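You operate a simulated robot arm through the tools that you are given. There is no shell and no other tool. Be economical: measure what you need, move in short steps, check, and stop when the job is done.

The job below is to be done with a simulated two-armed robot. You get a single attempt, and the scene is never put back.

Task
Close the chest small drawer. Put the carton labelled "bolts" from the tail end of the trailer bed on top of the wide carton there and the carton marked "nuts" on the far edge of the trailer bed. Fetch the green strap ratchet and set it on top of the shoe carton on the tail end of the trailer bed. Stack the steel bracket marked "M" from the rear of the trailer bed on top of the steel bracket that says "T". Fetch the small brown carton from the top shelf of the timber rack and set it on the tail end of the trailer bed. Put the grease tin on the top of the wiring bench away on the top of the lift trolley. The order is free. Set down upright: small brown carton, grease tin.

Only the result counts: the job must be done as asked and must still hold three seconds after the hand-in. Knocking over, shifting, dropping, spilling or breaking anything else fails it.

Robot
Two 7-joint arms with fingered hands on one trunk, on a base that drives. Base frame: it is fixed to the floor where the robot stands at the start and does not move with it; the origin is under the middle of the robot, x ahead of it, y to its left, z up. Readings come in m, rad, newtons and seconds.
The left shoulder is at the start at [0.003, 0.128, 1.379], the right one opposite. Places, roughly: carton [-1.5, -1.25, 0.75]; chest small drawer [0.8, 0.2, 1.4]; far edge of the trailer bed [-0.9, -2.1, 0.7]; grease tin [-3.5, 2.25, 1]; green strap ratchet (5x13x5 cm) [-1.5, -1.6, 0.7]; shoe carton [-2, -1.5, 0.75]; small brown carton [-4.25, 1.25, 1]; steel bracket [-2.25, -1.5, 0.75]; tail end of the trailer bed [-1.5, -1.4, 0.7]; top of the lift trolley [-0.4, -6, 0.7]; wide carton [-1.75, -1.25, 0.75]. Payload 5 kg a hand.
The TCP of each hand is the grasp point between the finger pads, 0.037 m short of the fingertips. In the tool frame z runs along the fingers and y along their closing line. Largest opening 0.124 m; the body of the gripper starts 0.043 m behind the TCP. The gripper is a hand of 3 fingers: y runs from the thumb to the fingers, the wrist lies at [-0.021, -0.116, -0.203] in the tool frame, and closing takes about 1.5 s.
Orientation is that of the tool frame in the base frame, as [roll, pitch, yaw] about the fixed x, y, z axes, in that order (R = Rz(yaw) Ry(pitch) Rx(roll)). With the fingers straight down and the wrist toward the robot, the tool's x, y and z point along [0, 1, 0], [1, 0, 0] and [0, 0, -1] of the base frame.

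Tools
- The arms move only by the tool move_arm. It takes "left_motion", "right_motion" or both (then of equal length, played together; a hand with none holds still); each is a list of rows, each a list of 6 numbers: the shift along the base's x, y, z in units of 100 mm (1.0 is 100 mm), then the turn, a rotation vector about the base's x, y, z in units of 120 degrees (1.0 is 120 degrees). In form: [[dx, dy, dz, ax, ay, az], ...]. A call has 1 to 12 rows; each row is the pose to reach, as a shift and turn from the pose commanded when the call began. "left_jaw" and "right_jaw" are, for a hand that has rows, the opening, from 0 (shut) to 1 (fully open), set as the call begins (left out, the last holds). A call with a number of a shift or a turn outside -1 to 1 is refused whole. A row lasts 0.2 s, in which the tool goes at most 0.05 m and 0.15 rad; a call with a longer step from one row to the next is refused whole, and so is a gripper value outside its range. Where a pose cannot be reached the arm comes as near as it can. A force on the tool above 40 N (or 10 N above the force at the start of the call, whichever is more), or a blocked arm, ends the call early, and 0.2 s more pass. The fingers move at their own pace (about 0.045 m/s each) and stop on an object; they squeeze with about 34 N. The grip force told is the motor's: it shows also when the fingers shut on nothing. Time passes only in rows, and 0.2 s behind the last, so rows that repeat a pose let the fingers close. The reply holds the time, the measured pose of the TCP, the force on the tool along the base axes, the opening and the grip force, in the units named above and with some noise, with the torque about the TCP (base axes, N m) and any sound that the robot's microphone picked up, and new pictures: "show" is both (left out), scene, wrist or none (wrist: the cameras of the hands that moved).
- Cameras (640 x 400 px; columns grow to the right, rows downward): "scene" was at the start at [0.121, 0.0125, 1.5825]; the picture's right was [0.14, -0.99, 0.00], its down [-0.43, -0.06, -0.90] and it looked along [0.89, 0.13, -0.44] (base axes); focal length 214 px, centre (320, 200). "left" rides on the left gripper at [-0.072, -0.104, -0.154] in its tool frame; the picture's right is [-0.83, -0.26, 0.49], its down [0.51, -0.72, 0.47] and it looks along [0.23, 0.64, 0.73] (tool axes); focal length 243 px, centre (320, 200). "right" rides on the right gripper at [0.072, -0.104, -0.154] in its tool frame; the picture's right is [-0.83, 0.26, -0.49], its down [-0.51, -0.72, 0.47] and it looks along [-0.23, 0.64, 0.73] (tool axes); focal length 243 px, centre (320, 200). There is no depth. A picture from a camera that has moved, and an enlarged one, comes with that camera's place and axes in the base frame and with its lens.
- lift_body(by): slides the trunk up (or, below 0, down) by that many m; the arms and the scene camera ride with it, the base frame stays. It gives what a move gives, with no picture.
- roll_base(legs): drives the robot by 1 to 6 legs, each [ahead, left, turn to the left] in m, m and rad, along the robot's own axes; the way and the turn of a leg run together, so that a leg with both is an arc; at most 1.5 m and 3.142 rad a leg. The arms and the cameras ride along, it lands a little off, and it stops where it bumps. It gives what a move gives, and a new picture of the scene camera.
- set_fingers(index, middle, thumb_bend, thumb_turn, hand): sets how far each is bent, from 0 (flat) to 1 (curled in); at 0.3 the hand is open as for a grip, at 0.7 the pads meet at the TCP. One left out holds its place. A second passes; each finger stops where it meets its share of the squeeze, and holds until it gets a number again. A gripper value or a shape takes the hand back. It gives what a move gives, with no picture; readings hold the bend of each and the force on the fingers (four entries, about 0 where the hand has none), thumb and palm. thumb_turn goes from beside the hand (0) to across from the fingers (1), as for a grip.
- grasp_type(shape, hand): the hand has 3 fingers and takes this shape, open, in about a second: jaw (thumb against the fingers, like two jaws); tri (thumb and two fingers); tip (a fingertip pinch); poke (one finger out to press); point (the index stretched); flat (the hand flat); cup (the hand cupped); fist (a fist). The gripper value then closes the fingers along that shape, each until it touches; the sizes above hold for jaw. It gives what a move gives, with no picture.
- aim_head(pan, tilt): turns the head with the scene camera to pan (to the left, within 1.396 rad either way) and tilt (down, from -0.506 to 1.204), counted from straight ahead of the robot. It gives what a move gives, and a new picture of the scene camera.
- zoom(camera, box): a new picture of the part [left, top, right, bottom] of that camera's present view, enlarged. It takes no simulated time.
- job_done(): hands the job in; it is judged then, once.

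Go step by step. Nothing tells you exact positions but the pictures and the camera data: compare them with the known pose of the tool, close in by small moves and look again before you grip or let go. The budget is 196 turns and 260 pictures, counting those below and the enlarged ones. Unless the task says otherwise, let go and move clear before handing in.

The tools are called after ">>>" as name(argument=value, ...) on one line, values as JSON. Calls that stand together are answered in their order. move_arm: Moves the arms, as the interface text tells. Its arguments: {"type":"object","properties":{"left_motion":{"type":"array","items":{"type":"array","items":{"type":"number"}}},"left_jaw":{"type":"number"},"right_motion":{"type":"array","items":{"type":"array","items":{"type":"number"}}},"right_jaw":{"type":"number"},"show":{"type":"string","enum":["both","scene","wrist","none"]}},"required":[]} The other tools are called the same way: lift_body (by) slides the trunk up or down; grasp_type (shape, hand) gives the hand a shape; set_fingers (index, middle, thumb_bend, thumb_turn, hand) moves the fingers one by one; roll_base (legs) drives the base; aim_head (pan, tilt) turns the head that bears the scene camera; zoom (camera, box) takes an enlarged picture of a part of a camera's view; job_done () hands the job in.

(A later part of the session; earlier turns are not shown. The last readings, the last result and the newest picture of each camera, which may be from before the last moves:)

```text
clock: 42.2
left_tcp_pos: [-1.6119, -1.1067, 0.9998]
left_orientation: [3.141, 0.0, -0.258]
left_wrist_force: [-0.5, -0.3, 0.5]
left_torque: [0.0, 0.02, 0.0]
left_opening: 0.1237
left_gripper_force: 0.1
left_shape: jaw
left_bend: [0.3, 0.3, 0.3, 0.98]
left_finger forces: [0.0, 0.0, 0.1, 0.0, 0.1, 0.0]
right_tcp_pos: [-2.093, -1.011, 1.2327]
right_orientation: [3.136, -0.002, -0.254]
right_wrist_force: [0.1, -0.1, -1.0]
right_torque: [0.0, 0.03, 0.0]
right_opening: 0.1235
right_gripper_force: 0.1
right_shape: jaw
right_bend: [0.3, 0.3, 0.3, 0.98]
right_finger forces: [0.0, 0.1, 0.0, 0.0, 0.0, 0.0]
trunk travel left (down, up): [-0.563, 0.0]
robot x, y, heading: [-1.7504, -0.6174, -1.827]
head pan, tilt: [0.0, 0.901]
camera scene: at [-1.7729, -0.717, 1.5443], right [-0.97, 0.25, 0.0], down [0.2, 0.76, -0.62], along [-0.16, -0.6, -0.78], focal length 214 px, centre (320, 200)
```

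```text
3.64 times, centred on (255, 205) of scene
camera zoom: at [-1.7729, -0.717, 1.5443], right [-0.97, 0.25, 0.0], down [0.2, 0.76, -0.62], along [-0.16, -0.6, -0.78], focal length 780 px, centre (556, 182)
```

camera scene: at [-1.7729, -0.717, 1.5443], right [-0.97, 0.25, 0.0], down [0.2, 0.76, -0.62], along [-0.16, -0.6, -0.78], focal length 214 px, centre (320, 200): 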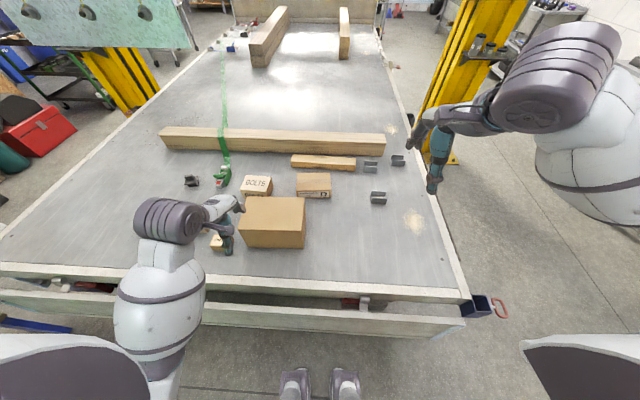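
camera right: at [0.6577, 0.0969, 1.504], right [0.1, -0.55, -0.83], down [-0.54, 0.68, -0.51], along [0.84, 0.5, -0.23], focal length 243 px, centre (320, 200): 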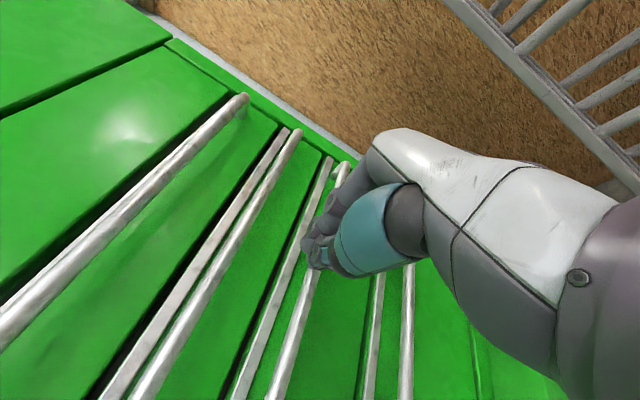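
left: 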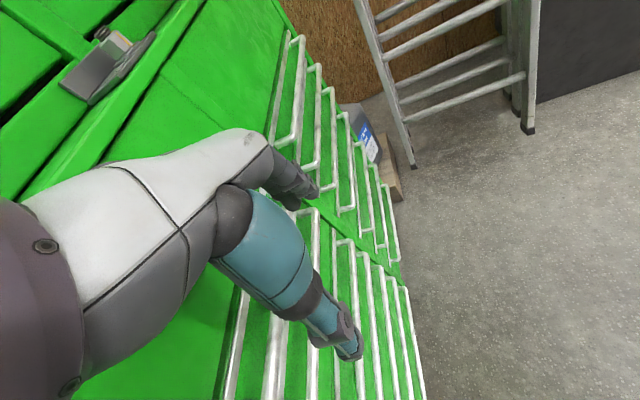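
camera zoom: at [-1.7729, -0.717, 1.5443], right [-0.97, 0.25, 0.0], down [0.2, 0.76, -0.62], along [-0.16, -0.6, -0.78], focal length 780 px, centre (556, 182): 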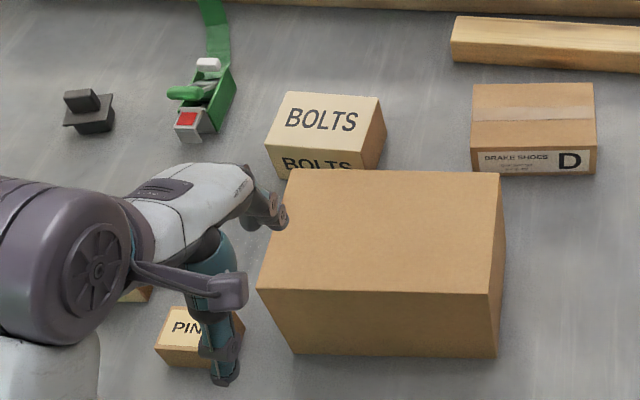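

I take BOLTS to be centred near [-1.655,-1.485], top about 0.78, narrow side along my reach. I bring the left hand over it, high, and look.

>>> move_arm(left_motion=[[0, -0.45, 0, 0, 0, 0], [-0.05, -0.9, 0, 0, 0, 0], [-0.1, -1, 0, 0, 0, 0]], show="none")

>>> move_arm(left_motion=[[0, -0.45, 0, 0, 0, 0], [-0.05, -0.9, 0, 0, 0, 0], [-0.1, -1, 0, 0, 0, 0]], show="none")

>>> move_arm(left_motion=[[0, -0.45, 0, 0, 0, 0], [-0.05, -0.9, 0, 0, 0, 0], [-0.1, -1, 0, 0, 0, 0]], show="none")

>>> move_arm(left_motion=[[0, -0.4, 0, 0, 0, 0], [-0.13, -0.79, 0, 0, 0, 0], [-0.13, -0.79, 0, 0, 0, 0]], show="wrist")

```text
clock: 43.0
left_tcp_pos: [-1.622, -1.2056, 1.0001]
left_orientation: [-3.141, 0.0, -0.259]
left_wrist_force: [0.2, -0.1, -0.2]
left_torque: [-0.02, -0.03, -0.02]
left_opening: 0.1236
left_gripper_force: 0.1
left_shape: jaw
left_bend: [0.3, 0.3, 0.3, 0.98]
left_finger forces: [0.0, 0.0, 0.1, 0.0, 0.0, 0.0]
right_tcp_pos: [-2.0935, -1.0115, 1.2326]
right_orientation: [3.135, -0.001, -0.255]
right_wrist_force: [-0.1, 0.3, 0.0]
right_torque: [-0.02, 0.04, -0.02]
right_opening: 0.124
right_gripper_force: 0.0
right_shape: jaw
right_bend: [0.3, 0.3, 0.3, 0.98]
right_finger forces: [0.0, 0.0, 0.0, 0.0, 0.1, 0.0]
trunk travel left (down, up): [-0.563, 0.0]
robot x, y, heading: [-1.7513, -0.6165, -1.827]
head pan, tilt: [0.0, 0.901]
```

```text
clock: 43.8
left_tcp_pos: [-1.6311, -1.3064, 1.0001]
left_orientation: [3.14, 0.001, -0.258]
left_wrist_force: [0.2, -0.1, 0.4]
left_torque: [0.03, 0.01, 0.02]
left_opening: 0.1241
left_gripper_force: 0.1
left_shape: jaw
left_bend: [0.3, 0.3, 0.3, 0.98]
left_finger forces: [0.1, 0.1, 0.0, 0.0, 0.0, 0.0]
right_tcp_pos: [-2.093, -1.0097, 1.2335]
right_orientation: [3.136, -0.002, -0.254]
right_wrist_force: [0.2, 0.8, 0.7]
right_torque: [0.01, 0.0, 0.0]
right_opening: 0.1238
right_gripper_force: 0.0
right_shape: jaw
right_bend: [0.3, 0.3, 0.3, 0.98]
right_finger forces: [0.0, 0.0, 0.0, 0.1, 0.0, 0.0]
trunk travel left (down, up): [-0.563, 0.0]
robot x, y, heading: [-1.7487, -0.6177, -1.83]
head pan, tilt: [0.0, 0.901]
```

```text
clock: 44.6
left_tcp_pos: [-1.6421, -1.4065, 0.9987]
left_orientation: [3.139, -0.001, -0.258]
left_wrist_force: [1.4, -0.2, 0.0]
left_torque: [0.0, 0.0, 0.01]
left_opening: 0.1239
left_gripper_force: 0.0
left_shape: jaw
left_bend: [0.3, 0.3, 0.3, 0.98]
left_finger forces: [0.0, 0.1, 0.0, 0.0, 0.0, 0.1]
right_tcp_pos: [-2.0929, -1.0104, 1.2329]
right_orientation: [3.135, -0.001, -0.254]
right_wrist_force: [-0.2, 0.5, 0.7]
right_torque: [-0.03, 0.0, 0.01]
right_opening: 0.1236
right_gripper_force: 0.0
right_shape: jaw
right_bend: [0.3, 0.3, 0.3, 0.98]
right_finger forces: [0.0, 0.1, 0.0, 0.1, 0.1, 0.1]
trunk travel left (down, up): [-0.563, 0.0]
robot x, y, heading: [-1.7489, -0.6165, -1.829]
head pan, tilt: [0.0, 0.901]
```

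```text
clock: 45.4
left_tcp_pos: [-1.6541, -1.4856, 0.999]
left_orientation: [3.139, 0.0, -0.259]
left_wrist_force: [0.0, -0.5, -0.2]
left_torque: [-0.01, -0.03, -0.01]
left_opening: 0.1238
left_gripper_force: 0.1
left_shape: jaw
left_bend: [0.3, 0.3, 0.3, 0.98]
left_finger forces: [0.0, 0.0, 0.1, 0.1, 0.0, 0.0]
right_tcp_pos: [-2.0915, -1.0087, 1.2335]
right_orientation: [3.134, -0.001, -0.255]
right_wrist_force: [0.3, 0.3, -0.1]
right_torque: [0.0, 0.01, -0.01]
right_opening: 0.1236
right_gripper_force: 0.2
right_shape: jaw
right_bend: [0.3, 0.3, 0.3, 0.98]
right_finger forces: [0.0, 0.0, 0.0, 0.0, 0.0, 0.0]
trunk travel left (down, up): [-0.563, 0.0]
robot x, y, heading: [-1.7502, -0.616, -1.823]
head pan, tilt: [0.0, 0.901]
camera left: at [-1.6974, -1.3655, 1.1525], right [-0.74, 0.46, -0.49], down [0.67, 0.57, -0.47], along [0.06, -0.68, -0.73], focal length 243 px, centre (320, 200)
```

left: 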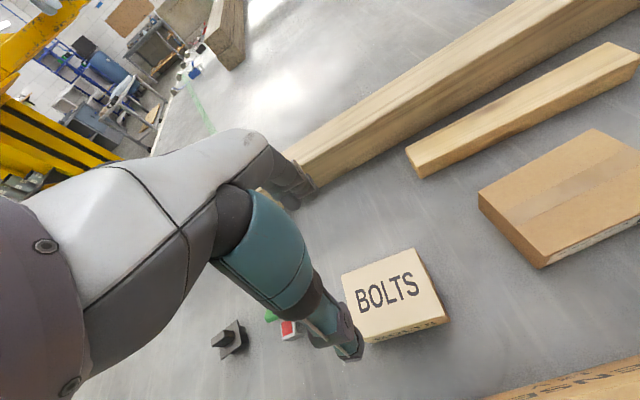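

BOLTS is centred near [-1.66,-1.48], turned about 6° clockwise. I turn the hand to match, go down part way and check.

>>> move_arm(left_motion=[[-0.06, 0.05, 0, 0, 0, -0.0525], [-0.06, 0.05, -0.4, 0, 0, -0.0525], [-0.06, 0.05, -0.8, 0, 0, -0.0525], [-0.06, 0.05, -1, 0, 0, -0.0525]], show="none")

>>> move_arm(left_motion=[[0, 0, -0.3, 0, 0, 0], [0, 0, -0.45, 0, 0, 0], [0, 0, -0.45, 0, 0, 0]])

```text
clock: 46.4
left_tcp_pos: [-1.6619, -1.4794, 0.8977]
left_orientation: [-3.14, 0.0, -0.368]
left_wrist_force: [0.3, -0.4, 0.2]
left_torque: [0.02, 0.01, 0.07]
left_opening: 0.1241
left_gripper_force: 0.0
left_shape: jaw
left_bend: [0.3, 0.3, 0.3, 0.98]
left_finger forces: [0.0, 0.1, 0.0, 0.0, 0.0, 0.1]
right_tcp_pos: [-2.0931, -1.0109, 1.2342]
right_orientation: [3.137, -0.001, -0.255]
right_wrist_force: [-0.1, -0.3, 0.6]
right_torque: [0.01, 0.02, 0.0]
right_opening: 0.1237
right_gripper_force: 0.0
right_shape: jaw
right_bend: [0.3, 0.3, 0.3, 0.98]
right_finger forces: [0.1, 0.1, 0.0, 0.1, 0.1, 0.0]
trunk travel left (down, up): [-0.563, 0.0]
robot x, y, heading: [-1.7505, -0.6141, -1.829]
head pan, tilt: [0.0, 0.901]
```

```text
clock: 47.2
left_tcp_pos: [-1.6612, -1.4798, 0.8545]
left_orientation: [-3.141, 0.0, -0.367]
left_wrist_force: [0.0, 1.3, -0.5]
left_torque: [0.01, -0.02, -0.01]
left_opening: 0.124
left_gripper_force: 0.0
left_shape: jaw
left_bend: [0.3, 0.3, 0.3, 0.98]
left_finger forces: [0.0, 0.0, 0.0, 0.1, 0.1, 0.0]
right_tcp_pos: [-2.0931, -1.0107, 1.2342]
right_orientation: [3.134, 0.0, -0.253]
right_wrist_force: [0.3, 0.7, 0.4]
right_torque: [-0.01, 0.03, 0.0]
right_opening: 0.1238
right_gripper_force: 0.0
right_shape: jaw
right_bend: [0.3, 0.3, 0.3, 0.98]
right_finger forces: [0.0, 0.0, 0.0, 0.1, 0.0, 0.1]
trunk travel left (down, up): [-0.563, 0.0]
robot x, y, heading: [-1.7524, -0.6151, -1.827]
head pan, tilt: [0.0, 0.901]
camera scene: at [-1.7728, -0.7159, 1.5443], right [-0.97, 0.26, 0.0], down [0.2, 0.76, -0.62], along [-0.16, -0.6, -0.78], focal length 214 px, centre (320, 200)
camera left: at [-1.6909, -1.3577, 1.0073], right [-0.68, 0.54, -0.49], down [0.73, 0.49, -0.47], along [-0.01, -0.68, -0.73], focal length 243 px, centre (320, 200)
```

scene: 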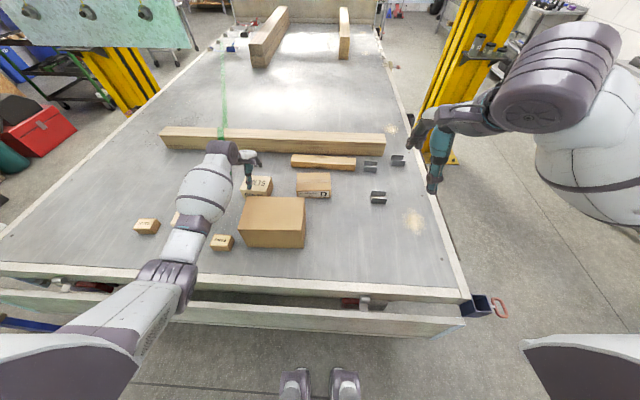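
left: 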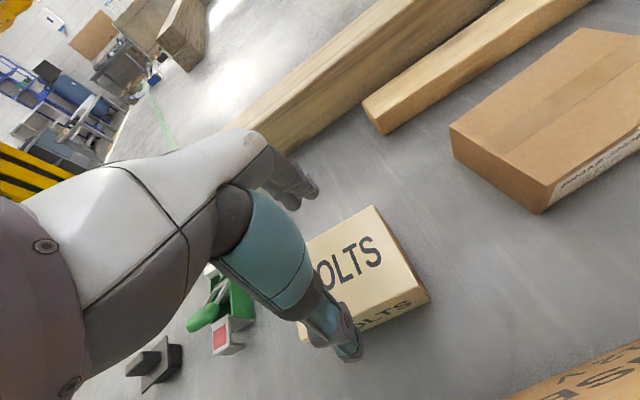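

The fingers straddle the carton with clearance on both sides. I go down and close.

>>> move_arm(left_motion=[[0, 0.02, -0.3, 0, 0, 0], [0, 0.02, -0.6, 0, 0, 0], [0, 0.02, -0.8, 0, 0, 0], [0, 0.02, -0.95, 0, 0, 0], [0, 0.02, -1, 0, 0, 0]], show="wrist")

```text
clock: 48.4
left_tcp_pos: [-1.6627, -1.4795, 0.7597]
left_orientation: [3.134, 0.0, -0.367]
left_wrist_force: [-2.6, -7.9, 15.8]
left_torque: [-0.56, 0.42, 0.1]
left_opening: 0.1236
left_gripper_force: 0.0
left_shape: jaw
left_bend: [0.27, 0.3, 0.3, 0.98]
left_finger forces: [14.7, 0.0, 0.0, 0.0, 0.7, 0.0]
right_tcp_pos: [-2.0934, -1.0099, 1.2349]
right_orientation: [3.133, -0.003, -0.256]
right_wrist_force: [-0.5, -0.5, -0.5]
right_torque: [0.01, -0.03, -0.02]
right_opening: 0.1241
right_gripper_force: 0.1
right_shape: jaw
right_bend: [0.3, 0.3, 0.3, 0.98]
right_finger forces: [0.0, 0.1, 0.0, 0.0, 0.0, 0.0]
trunk travel left (down, up): [-0.563, 0.0]
robot x, y, heading: [-1.7477, -0.6166, -1.828]
head pan, tilt: [0.0, 0.901]
camera left: at [-1.6916, -1.356, 0.9122], right [-0.68, 0.54, -0.49], down [0.73, 0.49, -0.48], along [-0.02, -0.69, -0.73], focal length 243 px, centre (320, 200)
```

left: 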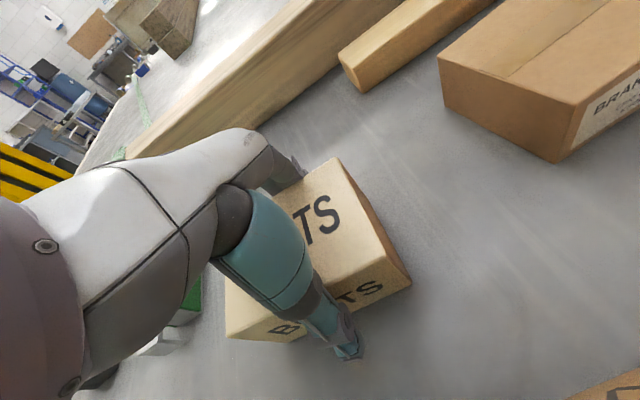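

The index finger bears on the carton's top edge. I lift off and look again.

>>> move_arm(left_motion=[[0, -0.02, 0.35, 0, 0, 0], [0, -0.02, 0.7, 0, 0, 0], [0, -0.02, 0.95, 0, 0, 0], [0, -0.02, 0.95, 0, 0, 0]], show="wrist")

>>> zoom(camera="scene", box=[210, 150, 310, 215])

```text
clock: 49.4
left_tcp_pos: [-1.6607, -1.4796, 0.8507]
left_orientation: [-3.141, 0.001, -0.369]
left_wrist_force: [0.4, 0.5, -0.6]
left_torque: [0.05, -0.01, -0.01]
left_opening: 0.124
left_gripper_force: 0.1
left_shape: jaw
left_bend: [0.3, 0.3, 0.3, 0.98]
left_finger forces: [0.1, 0.0, 0.0, 0.0, 0.1, 0.0]
right_tcp_pos: [-2.0925, -1.012, 1.2328]
right_orientation: [3.138, 0.001, -0.255]
right_wrist_force: [-0.1, -0.7, 1.2]
right_torque: [0.0, -0.01, -0.02]
right_opening: 0.1241
right_gripper_force: 0.1
right_shape: jaw
right_bend: [0.3, 0.3, 0.3, 0.98]
right_finger forces: [0.0, 0.1, 0.0, 0.0, 0.0, 0.1]
trunk travel left (down, up): [-0.563, 0.0]
robot x, y, heading: [-1.7511, -0.6153, -1.83]
head pan, tilt: [0.0, 0.901]
camera left: at [-1.6901, -1.3579, 1.0018], right [-0.68, 0.54, -0.49], down [0.73, 0.49, -0.47], along [-0.01, -0.68, -0.73], focal length 243 px, centre (320, 200)
```

left: 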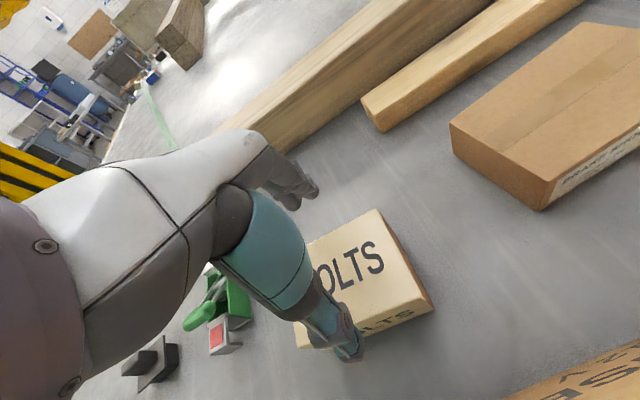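

```text
6.15 times, centred on (260, 182) of scene
camera zoom: at [-1.7728, -0.7171, 1.5441], right [-0.97, 0.25, 0.0], down [0.2, 0.76, -0.62], along [-0.16, -0.6, -0.78], focal length 1320 px, centre (689, 308)
```

zoom: 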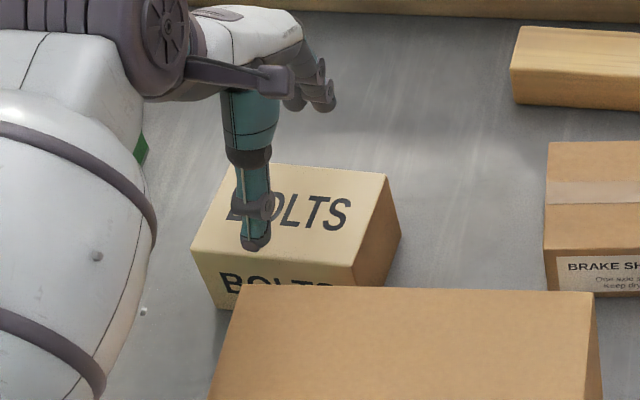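

The carton is square with the hand and nearly centred; the fingers narrow higher up, so I take a shallower grip (TCP about 0.78) and close.

>>> move_arm(left_motion=[[0.08, -0.03, -0.2, 0, 0, 0], [0.08, -0.03, -0.5, 0, 0, 0], [0.08, -0.03, -0.68, 0, 0, 0], [0.08, -0.03, -0.68, 0, 0, 0]], show="none")

>>> move_arm(left_motion=[[0, 0, 0, 0, 0, 0], [0, 0, 0, 0, 0, 0], [0, 0, 0, 0, 0, 0], [0, 0, 0, 0, 0, 0], [0, 0, 0, 0, 0, 0], [0, 0, 0, 0, 0, 0], [0, 0, 0, 0, 0, 0]], left_jaw=0, show="wrist")

```text
clock: 50.4
left_tcp_pos: [-1.6525, -1.4836, 0.783]
left_orientation: [3.142, -0.001, -0.368]
left_wrist_force: [-1.0, 0.0, 0.9]
left_torque: [0.0, -0.02, 0.04]
left_opening: 0.1238
left_gripper_force: 0.0
left_shape: jaw
left_bend: [0.3, 0.3, 0.3, 0.98]
left_finger forces: [0.0, 0.1, 0.0, 0.1, 0.2, 0.0]
right_tcp_pos: [-2.0917, -1.0122, 1.2339]
right_orientation: [3.136, 0.0, -0.254]
right_wrist_force: [0.0, 0.4, -0.3]
right_torque: [0.0, 0.0, -0.03]
right_opening: 0.1238
right_gripper_force: 0.0
right_shape: jaw
right_bend: [0.3, 0.3, 0.3, 0.98]
right_finger forces: [0.0, 0.0, 0.1, 0.0, 0.0, 0.1]
trunk travel left (down, up): [-0.563, 0.0]
robot x, y, heading: [-1.7507, -0.6171, -1.829]
head pan, tilt: [0.0, 0.901]
```

```text
clock: 52.0
left_tcp_pos: [-1.6525, -1.4837, 0.7834]
left_orientation: [3.142, -0.001, -0.368]
left_wrist_force: [1.0, 1.9, 1.6]
left_torque: [-0.11, 0.11, -0.07]
left_opening: 0.099
left_gripper_force: 34.2
left_shape: jaw
left_bend: [0.27, 0.38, 0.34, 0.98]
left_finger forces: [22.3, 12.6, 0.1, 0.0, 36.9, 0.1]
right_tcp_pos: [-2.0924, -1.011, 1.2328]
right_orientation: [3.138, -0.001, -0.254]
right_wrist_force: [-0.2, -0.3, 0.5]
right_torque: [0.04, 0.0, -0.05]
right_opening: 0.1239
right_gripper_force: 0.1
right_shape: jaw
right_bend: [0.3, 0.3, 0.3, 0.98]
right_finger forces: [0.0, 0.0, 0.0, 0.0, 0.0, 0.0]
trunk travel left (down, up): [-0.563, 0.0]
robot x, y, heading: [-1.7497, -0.6164, -1.832]
head pan, tilt: [0.0, 0.901]
camera left: at [-1.6821, -1.3605, 0.935], right [-0.68, 0.54, -0.49], down [0.73, 0.49, -0.47], along [-0.01, -0.68, -0.73], focal length 243 px, centre (320, 200)
```

left: 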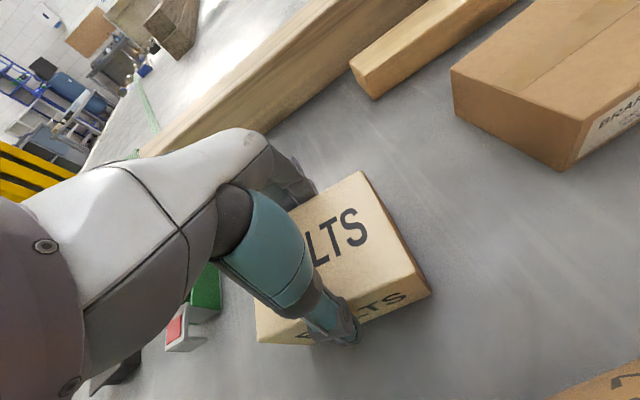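

BOLTS is gripped. I lift it about 0.19 m and carry it over the wide carton (centre about [-1.716,-1.238], top about 0.845).

>>> move_arm(left_motion=[[0, 0, 0.3, 0, 0, 0], [0, 0, 0.6, 0, 0, 0], [0, 0, 0.9, 0, 0, 0], [0, 0, 1, 0, 0, 0]], show="none")

>>> move_arm(left_motion=[[0, 0, 0.3, 0, 0, 0], [0, 0, 0.6, 0, 0, 0], [0, 0, 0.95, 0, 0, 0], [-0.05, 0.25, 0.95, 0, 0, 0.01], [-0.15, 0.5, 0.95, 0, 0, 0.03], [-0.25, 0.75, 0.95, 0, 0, 0.05], [-0.3, 1.0, 0.95, 0, 0, 0.05], [-0.3, 1, 0.95, 0, 0, 0.05]], show="none")

>>> move_arm(left_motion=[[-0.1, 0.4, 0, 0, 0, 0], [-0.2, 0.8, 0, 0, 0, 0], [-0.25, 1, 0, 0, 0, 0], [-0.25, 1, 0, 0, 0, 0]], show="none")

>>> move_arm(left_motion=[[-0.08, 0.4, 0, 0, 0, 0], [-0.08, 0.44, 0, 0, 0, 0], [-0.08, 0.44, 0, 0, 0, 0]])

```text
clock: 53.0
left_tcp_pos: [-1.6528, -1.4843, 0.882]
left_orientation: [-3.138, 0.0, -0.367]
left_wrist_force: [0.5, -0.1, -7.2]
left_torque: [-0.02, 0.0, 0.01]
left_opening: 0.099
left_gripper_force: 33.9
left_shape: jaw
left_bend: [0.27, 0.38, 0.34, 0.98]
left_finger forces: [23.7, 12.8, 0.0, 0.0, 36.0, 0.1]
right_tcp_pos: [-2.0939, -1.0115, 1.2324]
right_orientation: [3.136, 0.0, -0.256]
right_wrist_force: [0.2, -0.5, -0.5]
right_torque: [-0.02, 0.02, -0.01]
right_opening: 0.1239
right_gripper_force: 0.2
right_shape: jaw
right_bend: [0.3, 0.3, 0.3, 0.98]
right_finger forces: [0.0, 0.0, 0.0, 0.1, 0.0, 0.0]
trunk travel left (down, up): [-0.563, 0.0]
robot x, y, heading: [-1.7478, -0.6187, -1.831]
head pan, tilt: [0.0, 0.901]
```

```text
clock: 54.8
left_tcp_pos: [-1.6834, -1.3839, 0.9758]
left_orientation: [-3.141, 0.0, -0.261]
left_wrist_force: [-0.4, -0.3, -6.9]
left_torque: [-0.05, 0.01, -0.02]
left_opening: 0.0987
left_gripper_force: 33.6
left_shape: jaw
left_bend: [0.27, 0.38, 0.34, 0.98]
left_finger forces: [23.6, 12.7, 0.1, 0.1, 36.4, 0.0]
right_tcp_pos: [-2.0925, -1.0122, 1.2316]
right_orientation: [3.135, 0.0, -0.255]
right_wrist_force: [-0.2, -0.4, 0.0]
right_torque: [0.02, 0.01, 0.02]
right_opening: 0.1239
right_gripper_force: 0.1
right_shape: jaw
right_bend: [0.3, 0.3, 0.3, 0.98]
right_finger forces: [0.0, 0.0, 0.0, 0.0, 0.1, 0.0]
trunk travel left (down, up): [-0.563, 0.0]
robot x, y, heading: [-1.7503, -0.6179, -1.832]
head pan, tilt: [0.0, 0.901]
```

```text
clock: 55.8
left_tcp_pos: [-1.7077, -1.2842, 0.9755]
left_orientation: [-3.141, 0.002, -0.263]
left_wrist_force: [-0.4, -0.2, -6.7]
left_torque: [-0.04, -0.01, -0.02]
left_opening: 0.0989
left_gripper_force: 34.3
left_shape: jaw
left_bend: [0.27, 0.38, 0.34, 0.98]
left_finger forces: [24.0, 12.8, 0.1, 0.0, 36.8, 0.0]
right_tcp_pos: [-2.0919, -1.0115, 1.2338]
right_orientation: [3.136, -0.001, -0.256]
right_wrist_force: [0.4, 0.2, 0.4]
right_torque: [-0.02, -0.02, 0.0]
right_opening: 0.1236
right_gripper_force: 0.0
right_shape: jaw
right_bend: [0.3, 0.3, 0.3, 0.98]
right_finger forces: [0.1, 0.0, 0.0, 0.0, 0.0, 0.1]
trunk travel left (down, up): [-0.563, 0.0]
robot x, y, heading: [-1.7466, -0.6207, -1.828]
head pan, tilt: [0.0, 0.901]
```

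```text
clock: 56.6
left_tcp_pos: [-1.715, -1.2407, 0.9754]
left_orientation: [-3.14, -0.001, -0.263]
left_wrist_force: [-0.6, -0.3, -7.8]
left_torque: [-0.02, 0.05, -0.03]
left_opening: 0.0991
left_gripper_force: 33.8
left_shape: jaw
left_bend: [0.27, 0.38, 0.34, 0.98]
left_finger forces: [24.0, 13.0, 0.1, 0.0, 37.0, 0.0]
right_tcp_pos: [-2.0927, -1.0129, 1.2323]
right_orientation: [3.137, 0.001, -0.255]
right_wrist_force: [0.2, -0.5, -0.1]
right_torque: [0.01, 0.0, 0.0]
right_opening: 0.1239
right_gripper_force: 0.1
right_shape: jaw
right_bend: [0.3, 0.3, 0.3, 0.98]
right_finger forces: [0.0, 0.0, 0.0, 0.0, 0.0, 0.0]
trunk travel left (down, up): [-0.563, 0.0]
robot x, y, heading: [-1.751, -0.6175, -1.829]
head pan, tilt: [0.0, 0.901]
camera scene: at [-1.7727, -0.7182, 1.5441], right [-0.97, 0.25, 0.0], down [0.2, 0.76, -0.62], along [-0.16, -0.6, -0.78], focal length 214 px, centre (320, 200)
camera left: at [-1.7582, -1.122, 1.1286], right [-0.73, 0.47, -0.49], down [0.68, 0.57, -0.47], along [0.06, -0.68, -0.73], focal length 243 px, centre (320, 200)
```

scene: 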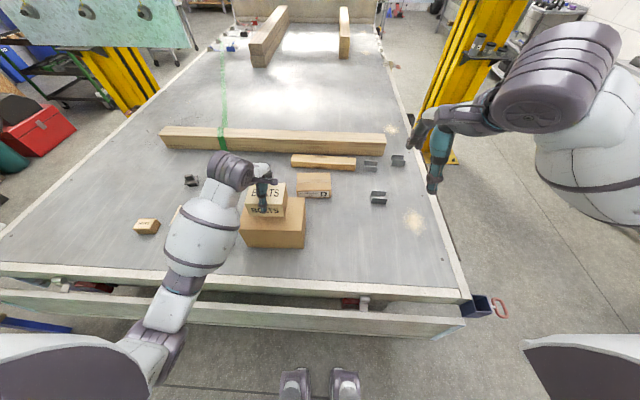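
left: 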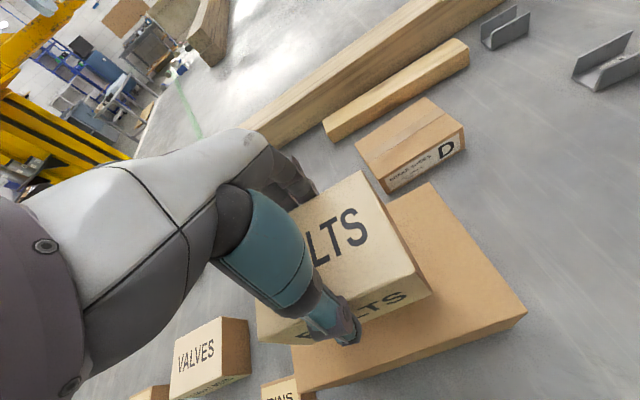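

The carton hangs over the middle of the wide one. I lower it gently until it sits.

>>> move_arm(left_motion=[[0, 0, -0.2, 0, 0, 0], [0, 0, -0.35, 0, 0, 0], [0, 0, -0.42, 0, 0, 0], [0, 0, -0.46, 0, 0, 0], [0, 0, -0.49, 0, 0, 0], [0, 0, -0.52, 0, 0, 0], [0, 0, -0.55, 0, 0, 0]], show="scene")

```text
clock: 58.2
left_tcp_pos: [-1.7165, -1.2401, 0.932]
left_orientation: [3.124, 0.004, -0.263]
left_wrist_force: [0.2, 6.8, 32.3]
left_torque: [1.75, -0.41, 0.11]
left_opening: 0.0979
left_gripper_force: 33.6
left_shape: jaw
left_bend: [0.28, 0.38, 0.34, 0.98]
left_finger forces: [20.8, 11.2, 0.1, 0.1, 55.0, 0.0]
right_tcp_pos: [-2.0929, -1.0079, 1.2344]
right_orientation: [3.134, -0.003, -0.254]
right_wrist_force: [-0.9, -0.3, -0.9]
right_torque: [0.04, 0.01, 0.01]
right_opening: 0.1235
right_gripper_force: 0.1
right_shape: jaw
right_bend: [0.3, 0.3, 0.3, 0.98]
right_finger forces: [0.1, 0.0, 0.0, 0.0, 0.0, 0.0]
trunk travel left (down, up): [-0.563, 0.0]
robot x, y, heading: [-1.7483, -0.6174, -1.829]
head pan, tilt: [0.0, 0.901]
stopped in row 7 (left hand): the force on the tool passed its limit (the readings are from after the stop); the commanded pose is now the measured one
camera scene: at [-1.7727, -0.713, 1.5446], right [-0.97, 0.25, 0.0], down [0.2, 0.76, -0.62], along [-0.16, -0.6, -0.78], focal length 214 px, centre (320, 200)
```

scene: 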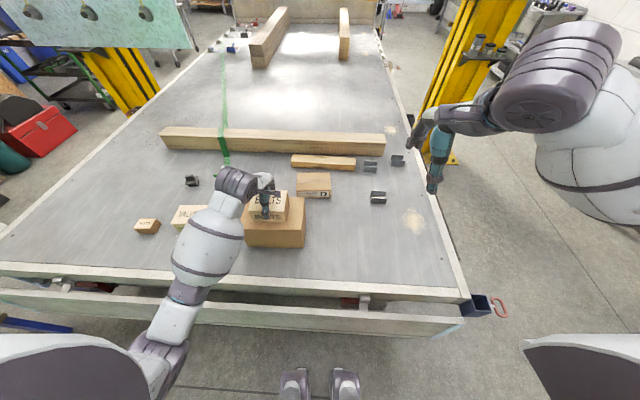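

It sits (pressing a bit). I ease up 5 mm, open, then rise straight up.

>>> move_arm(left_motion=[[0, 0, 0.04, 0, 0, 0], [0, 0, 0.04, 0, 0, 0]], show="none")

>>> move_arm(left_motion=[[0, 0, 0, 0, 0, 0], [0, 0, 0, 0, 0, 0], [0, 0, 0, 0, 0, 0], [0, 0, 0, 0, 0, 0], [0, 0, 0, 0, 0, 0], [0, 0, 0.2, 0, 0, 0], [0, 0, 0.5, 0, 0, 0], [0, 0, 0.9, 0, 0, 0], [0, 0, 1, 0, 0, 0]], left_jaw=1)

```text
clock: 58.8
left_tcp_pos: [-1.7161, -1.2405, 0.932]
left_orientation: [3.131, 0.002, -0.261]
left_wrist_force: [-0.6, -1.1, 22.0]
left_torque: [0.66, -0.17, 0.09]
left_opening: 0.0982
left_gripper_force: 33.7
left_shape: jaw
left_bend: [0.27, 0.38, 0.34, 0.98]
left_finger forces: [23.4, 13.4, 0.1, 0.0, 45.5, 0.1]
right_tcp_pos: [-2.0928, -1.0082, 1.2329]
right_orientation: [3.135, 0.0, -0.256]
right_wrist_force: [-0.5, 0.3, 0.2]
right_torque: [0.01, 0.01, 0.0]
right_opening: 0.1238
right_gripper_force: 0.0
right_shape: jaw
right_bend: [0.3, 0.3, 0.3, 0.98]
right_finger forces: [0.0, 0.0, 0.0, 0.0, 0.0, 0.0]
trunk travel left (down, up): [-0.563, 0.0]
robot x, y, heading: [-1.7488, -0.6157, -1.83]
head pan, tilt: [0.0, 0.901]
```

```text
clock: 60.8
left_tcp_pos: [-1.7171, -1.2415, 1.0309]
left_orientation: [3.133, 0.002, -0.262]
left_wrist_force: [0.5, 0.4, 0.1]
left_torque: [0.03, -0.01, 0.01]
left_opening: 0.1236
left_gripper_force: 0.0
left_shape: jaw
left_bend: [0.3, 0.3, 0.3, 0.97]
left_finger forces: [0.0, 0.1, 0.1, 0.0, 0.1, 0.0]
right_tcp_pos: [-2.0926, -1.0106, 1.233]
right_orientation: [3.135, -0.001, -0.254]
right_wrist_force: [-0.3, 0.7, 0.4]
right_torque: [0.02, 0.02, 0.01]
right_opening: 0.124
right_gripper_force: 0.0
right_shape: jaw
right_bend: [0.3, 0.3, 0.3, 0.98]
right_finger forces: [0.0, 0.0, 0.0, 0.0, 0.0, 0.0]
trunk travel left (down, up): [-0.563, 0.0]
robot x, y, heading: [-1.7492, -0.6178, -1.829]
head pan, tilt: [0.0, 0.901]
camera scene: at [-1.7728, -0.7163, 1.5442], right [-0.97, 0.25, 0.0], down [0.2, 0.76, -0.62], along [-0.16, -0.6, -0.78], focal length 214 px, centre (320, 200)
camera left: at [-1.7582, -1.1217, 1.1829], right [-0.74, 0.46, -0.49], down [0.68, 0.56, -0.48], along [0.05, -0.68, -0.73], focal length 243 px, centre (320, 200)
```

scene: 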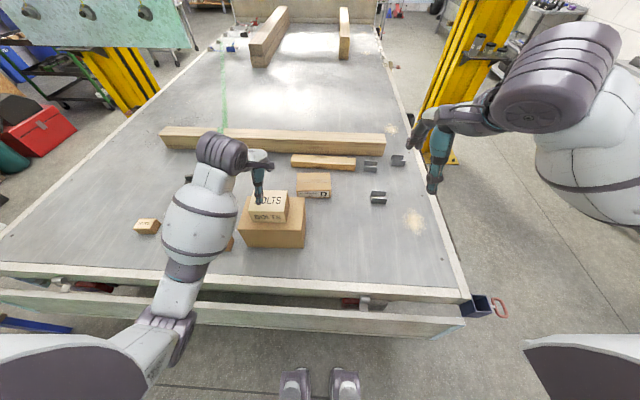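
left: 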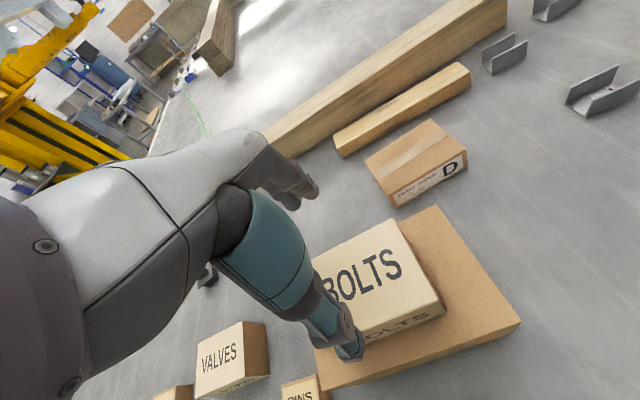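

BOLTS sits well on the wide carton. Next the ratchet near [-1.48,-1.64], long axis pointing away from me; I slide left and a bit closer, then look.

>>> roll_base(legs=[[0, 0.32, 0], [0.08, 0, 0]])

>>> zoom(camera="scene", box=[220, 120, 420, 260])

```text
clock: 63.6
left_tcp_pos: [-1.4217, -1.3951, 1.034]
left_orientation: [3.129, 0.0, -0.259]
left_wrist_force: [0.1, 0.3, 0.9]
left_torque: [-0.04, 0.05, -0.02]
left_opening: 0.124
left_gripper_force: 0.0
left_shape: jaw
left_bend: [0.3, 0.3, 0.3, 0.97]
left_finger forces: [0.0, 0.1, 0.1, 0.0, 0.0, 0.0]
right_tcp_pos: [-1.8005, -1.1652, 1.2358]
right_orientation: [3.129, -0.001, -0.251]
right_wrist_force: [0.3, 0.9, -0.1]
right_torque: [-0.02, 0.0, 0.0]
right_opening: 0.1239
right_gripper_force: 0.2
right_shape: jaw
right_bend: [0.3, 0.3, 0.3, 0.98]
right_finger forces: [0.0, 0.0, 0.0, 0.1, 0.0, 0.0]
trunk travel left (down, up): [-0.563, 0.0]
robot x, y, heading: [-1.4611, -0.773, -1.824]
head pan, tilt: [0.0, 0.901]
camera scene: at [-1.4812, -0.8677, 1.5448], right [-0.97, 0.25, 0.0], down [0.2, 0.76, -0.62], along [-0.16, -0.6, -0.78], focal length 214 px, centre (320, 200)
```

scene: 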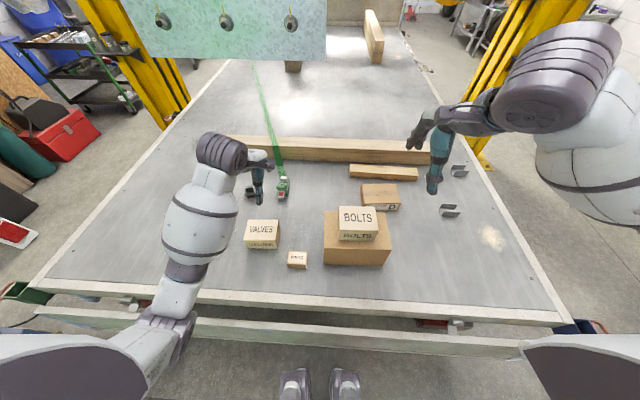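

```text
2.86 times, centred on (320, 190) of scene
camera zoom: at [-1.4812, -0.8677, 1.5448], right [-0.97, 0.25, 0.0], down [0.2, 0.76, -0.62], along [-0.16, -0.6, -0.78], focal length 613 px, centre (320, 229)
```

zoom: 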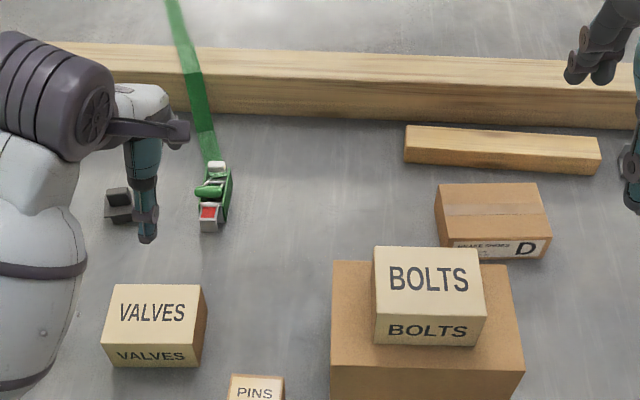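

Ratchet centre is about [-1.477,-1.617], long axis 19° off. I bring the left hand over it, turning it so the fingers close across the 5 cm side.

>>> move_arm(left_motion=[[-0.02, -0.09, 0, 0, 0, -0.065], [-0.05, -0.18, 0, 0, 0, -0.13], [-0.07, -0.27, 0, 0, 0, -0.196], [-0.09, -0.36, 0, 0, 0, -0.262], [-0.11, -0.45, 0, 0, 0, -0.327], [-0.13, -0.54, 0, 0, 0, -0.393], [-0.15, -0.63, 0, 0, 0, -0.458], [-0.18, -0.72, 0, 0, 0, -0.524], [-0.2, -0.8, 0, 0, 0, -0.59], [-0.22, -0.88, 0, 0, 0, -0.655], [-0.24, -0.95, 0, 0, 0, -0.72], [-0.26, -1, 0, 0, 0, -0.786]], show="none")

>>> move_arm(left_motion=[[-0.1, -0.4, 0, 0, 0, 0], [-0.2, -0.8, 0, 0, 0, 0], [-0.29, -1, -0.3, 0, 0, 0], [-0.29, -1, -0.6, 0, 0, 0], [-0.29, -1, -0.8, 0, 0, 0], [-0.29, -1, -0.8, 0, 0, 0]])

```text
clock: 66.2
left_tcp_pos: [-1.4499, -1.4987, 1.0299]
left_orientation: [3.132, 0.001, -1.906]
left_wrist_force: [-0.6, -0.2, -0.3]
left_torque: [-0.01, 0.0, -0.02]
left_opening: 0.124
left_gripper_force: 0.0
left_shape: jaw
left_bend: [0.3, 0.3, 0.3, 0.97]
left_finger forces: [0.0, 0.1, 0.0, 0.0, 0.0, 0.0]
right_tcp_pos: [-1.8027, -1.1687, 1.2327]
right_orientation: [3.136, -0.001, -0.25]
right_wrist_force: [0.4, -0.2, -0.3]
right_torque: [0.02, -0.03, -0.01]
right_opening: 0.124
right_gripper_force: 0.0
right_shape: jaw
right_bend: [0.3, 0.3, 0.3, 0.98]
right_finger forces: [0.1, 0.1, 0.0, 0.1, 0.1, 0.0]
trunk travel left (down, up): [-0.563, 0.0]
robot x, y, heading: [-1.4601, -0.7761, -1.82]
head pan, tilt: [0.0, 0.901]
```

```text
clock: 67.6
left_tcp_pos: [-1.4789, -1.5976, 0.9505]
left_orientation: [3.135, 0.0, -1.907]
left_wrist_force: [0.2, 0.6, -0.8]
left_torque: [0.03, -0.02, -0.03]
left_opening: 0.1237
left_gripper_force: 0.1
left_shape: jaw
left_bend: [0.3, 0.3, 0.3, 0.97]
left_finger forces: [0.1, 0.0, 0.0, 0.0, 0.1, 0.0]
right_tcp_pos: [-1.8017, -1.1676, 1.2337]
right_orientation: [3.136, 0.001, -0.251]
right_wrist_force: [-0.3, 0.0, -0.8]
right_torque: [0.01, -0.02, -0.02]
right_opening: 0.1239
right_gripper_force: 0.1
right_shape: jaw
right_bend: [0.3, 0.3, 0.3, 0.98]
right_finger forces: [0.0, 0.1, 0.0, 0.1, 0.0, 0.1]
trunk travel left (down, up): [-0.563, 0.0]
robot x, y, heading: [-1.46, -0.7714, -1.829]
head pan, tilt: [0.0, 0.901]
camera scene: at [-1.4825, -0.8722, 1.5444], right [-0.97, 0.25, 0.0], down [0.2, 0.76, -0.62], along [-0.16, -0.6, -0.78], focal length 214 px, centre (320, 200)
camera left: at [-1.3551, -1.5642, 1.1024], right [0.52, 0.7, -0.49], down [0.51, -0.71, -0.48], along [-0.69, -0.01, -0.73], focal length 243 px, centre (320, 200)
```

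scene: 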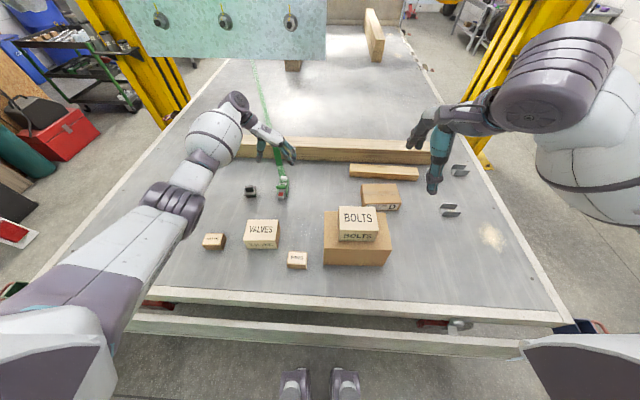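
left: 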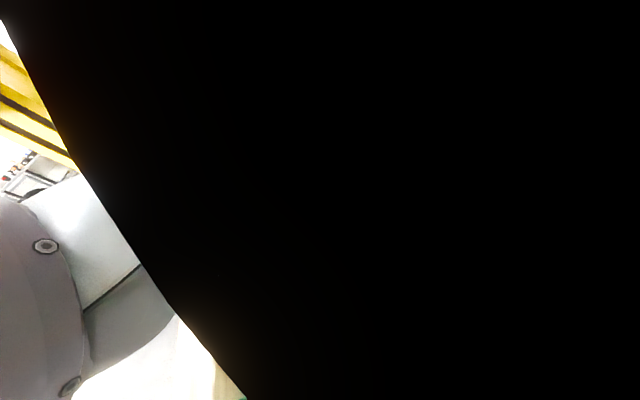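

The left wrist camera is covered by the arm in this pose; I use the scene camera enlarged.

>>> zoom(camera="scene", box=[240, 130, 320, 205])

```text
5.33 times, centred on (280, 168) of scene
camera zoom: at [-1.4825, -0.8722, 1.5444], right [-0.97, 0.25, 0.0], down [0.2, 0.76, -0.62], along [-0.16, -0.6, -0.78], focal length 1144 px, centre (533, 373)
```

zoom: 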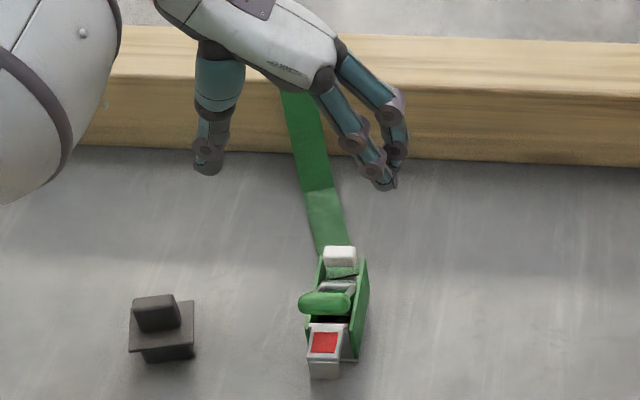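

Hand is square over the ratchet; I shift 27 mm further out and go down most of the way.

>>> move_arm(left_motion=[[-0.05, -0.27, 0, 0, 0, 0], [-0.05, -0.27, -0.35, 0, 0, 0], [-0.05, -0.27, -0.7, 0, 0, 0], [-0.05, -0.27, -1, 0, 0, 0], [-0.05, -0.27, -1, 0, 0, 0]], show="none")

>>> move_arm(left_motion=[[0, 0, -0.3, 0, 0, 0], [0, 0, -0.4, 0, 0, 0], [0, 0, -0.4, 0, 0, 0]], show="none")

>>> zoom(camera="scene", box=[240, 130, 320, 205])

```text
clock: 68.8
left_tcp_pos: [-1.4844, -1.6239, 0.8516]
left_orientation: [3.135, 0.001, -1.903]
left_wrist_force: [-0.3, 0.1, 0.3]
left_torque: [-0.03, 0.0, 0.0]
left_opening: 0.1239
left_gripper_force: 0.0
left_shape: jaw
left_bend: [0.3, 0.3, 0.3, 0.97]
left_finger forces: [0.0, 0.0, 0.0, 0.1, 0.0, 0.0]
right_tcp_pos: [-1.8009, -1.1668, 1.2325]
right_orientation: [3.137, 0.001, -0.252]
right_wrist_force: [-0.2, -0.5, 0.8]
right_torque: [0.02, 0.01, 0.02]
right_opening: 0.1237
right_gripper_force: 0.1
right_shape: jaw
right_bend: [0.3, 0.3, 0.3, 0.98]
right_finger forces: [0.0, 0.1, 0.0, 0.1, 0.0, 0.1]
trunk travel left (down, up): [-0.563, 0.0]
robot x, y, heading: [-1.4622, -0.7718, -1.823]
head pan, tilt: [0.0, 0.901]
```

```text
clock: 69.6
left_tcp_pos: [-1.4818, -1.6111, 0.8196]
left_orientation: [3.134, 0.0, -1.906]
left_wrist_force: [0.3, 0.3, -0.5]
left_torque: [0.0, 0.03, 0.04]
left_opening: 0.1237
left_gripper_force: 0.1
left_shape: jaw
left_bend: [0.3, 0.3, 0.3, 0.97]
left_finger forces: [0.0, 0.1, 0.1, 0.0, 0.1, 0.1]
left hand out of reach, approached as far as the arm can: row 1, 2, 3
right_tcp_pos: [-1.8013, -1.1669, 1.2335]
right_orientation: [3.134, -0.001, -0.252]
right_wrist_force: [-0.6, 0.5, 0.2]
right_torque: [0.01, -0.01, 0.01]
right_opening: 0.1237
right_gripper_force: 0.1
right_shape: jaw
right_bend: [0.3, 0.3, 0.3, 0.98]
right_finger forces: [0.1, 0.0, 0.0, 0.0, 0.0, 0.0]
trunk travel left (down, up): [-0.563, 0.0]
robot x, y, heading: [-1.461, -0.7729, -1.822]
head pan, tilt: [0.0, 0.901]
```

```text
5.33 times, centred on (280, 168) of scene
camera zoom: at [-1.4826, -0.872, 1.5443], right [-0.97, 0.25, 0.0], down [0.2, 0.76, -0.62], along [-0.16, -0.6, -0.78], focal length 1144 px, centre (533, 373)
```

zoom: 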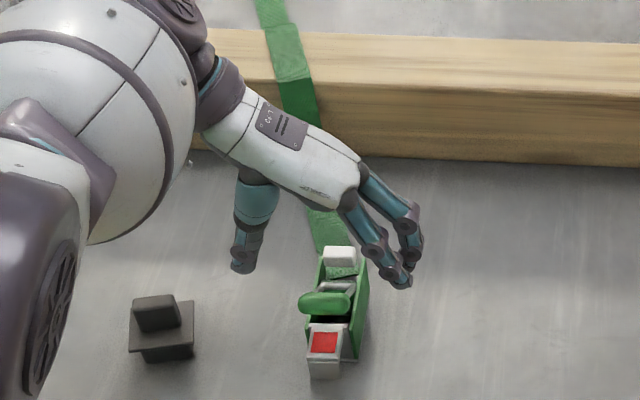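

Out of reach by a little. I raise the hand, lower the trunk 0.15 m and go 6 cm closer.

>>> move_arm(left_motion=[[0, 0, 0.4, 0, 0, 0], [0, 0, 0.8, 0, 0, 0], [0, 0, 1, 0, 0, 0]], show="none")

>>> lift_body(by=-0.12)

>>> roll_base(legs=[[0.06, 0, 0]])

>>> zoom(camera="scene", box=[240, 120, 320, 195])

```text
clock: 70.4
left_tcp_pos: [-1.4809, -1.6121, 0.9189]
left_orientation: [3.136, 0.001, -1.907]
left_wrist_force: [-0.1, -0.7, -0.1]
left_torque: [0.02, -0.02, 0.01]
left_opening: 0.124
left_gripper_force: 0.0
left_shape: jaw
left_bend: [0.3, 0.3, 0.3, 0.97]
left_finger forces: [0.0, 0.0, 0.0, 0.0, 0.0, 0.0]
right_tcp_pos: [-1.8012, -1.169, 1.2333]
right_orientation: [3.137, -0.002, -0.251]
right_wrist_force: [0.3, 0.7, 0.5]
right_torque: [0.02, -0.02, 0.03]
right_opening: 0.1238
right_gripper_force: 0.0
right_shape: jaw
right_bend: [0.3, 0.3, 0.3, 0.98]
right_finger forces: [0.1, 0.1, 0.0, 0.1, 0.0, 0.0]
trunk travel left (down, up): [-0.563, 0.0]
robot x, y, heading: [-1.4573, -0.7738, -1.826]
head pan, tilt: [0.0, 0.901]
```

```text
clock: 71.9
left_tcp_pos: [-1.4842, -1.6105, 0.8007]
left_orientation: [3.134, 0.0, -1.907]
left_wrist_force: [-0.6, -0.7, -0.4]
left_torque: [0.0, 0.0, -0.02]
left_opening: 0.1238
left_gripper_force: 0.1
left_shape: jaw
left_bend: [0.3, 0.3, 0.3, 0.97]
left_finger forces: [0.0, 0.0, 0.1, 0.0, 0.0, 0.1]
right_tcp_pos: [-1.8001, -1.1591, 0.9585]
right_orientation: [-2.807, -0.002, -0.252]
right_wrist_force: [-0.3, 0.5, 1.1]
right_torque: [-0.01, 0.01, -0.04]
right_opening: 0.1238
right_gripper_force: 0.0
right_shape: jaw
right_bend: [0.3, 0.3, 0.3, 0.98]
right_finger forces: [0.1, 0.0, 0.1, 0.1, 0.0, 0.0]
trunk travel left (down, up): [-0.443, 0.12]
robot x, y, heading: [-1.4573, -0.7733, -1.821]
head pan, tilt: [0.0, 0.901]
```

```text
clock: 72.8
left_tcp_pos: [-1.4988, -1.6712, 0.797]
left_orientation: [3.134, 0.006, -1.904]
left_wrist_force: [0.5, -0.7, -0.5]
left_torque: [0.07, -0.01, -0.03]
left_opening: 0.124
left_gripper_force: 0.1
left_shape: jaw
left_bend: [0.3, 0.3, 0.3, 0.98]
left_finger forces: [0.0, 0.0, 0.1, 0.0, 0.0, 0.1]
right_tcp_pos: [-1.8157, -1.2209, 0.9564]
right_orientation: [-2.804, -0.002, -0.252]
right_wrist_force: [0.1, -0.6, -0.1]
right_torque: [0.04, -0.04, -0.03]
right_opening: 0.1239
right_gripper_force: 0.1
right_shape: jaw
right_bend: [0.3, 0.3, 0.3, 0.98]
right_finger forces: [0.0, 0.0, 0.1, 0.0, 0.1, 0.0]
trunk travel left (down, up): [-0.443, 0.12]
robot x, y, heading: [-1.4759, -0.8323, -1.823]
head pan, tilt: [0.0, 0.901]
camera scene: at [-1.525, -1.0365, 1.3994], right [-0.97, 0.25, 0.0], down [0.2, 0.76, -0.62], along [-0.16, -0.6, -0.79], focal length 214 px, centre (320, 200)
```

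scene: 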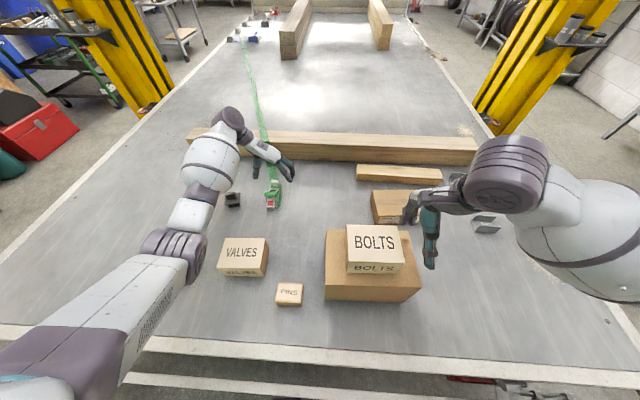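

```text
5.33 times, centred on (280, 158) of scene
camera zoom: at [-1.525, -1.0365, 1.3994], right [-0.97, 0.25, 0.0], down [0.2, 0.76, -0.62], along [-0.16, -0.6, -0.79], focal length 1144 px, centre (533, 427)
```

zoom: 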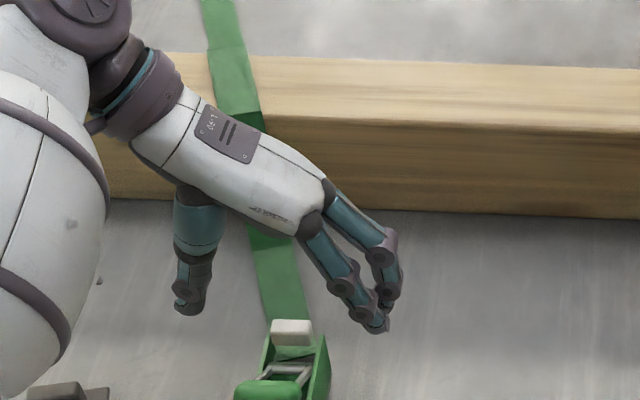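

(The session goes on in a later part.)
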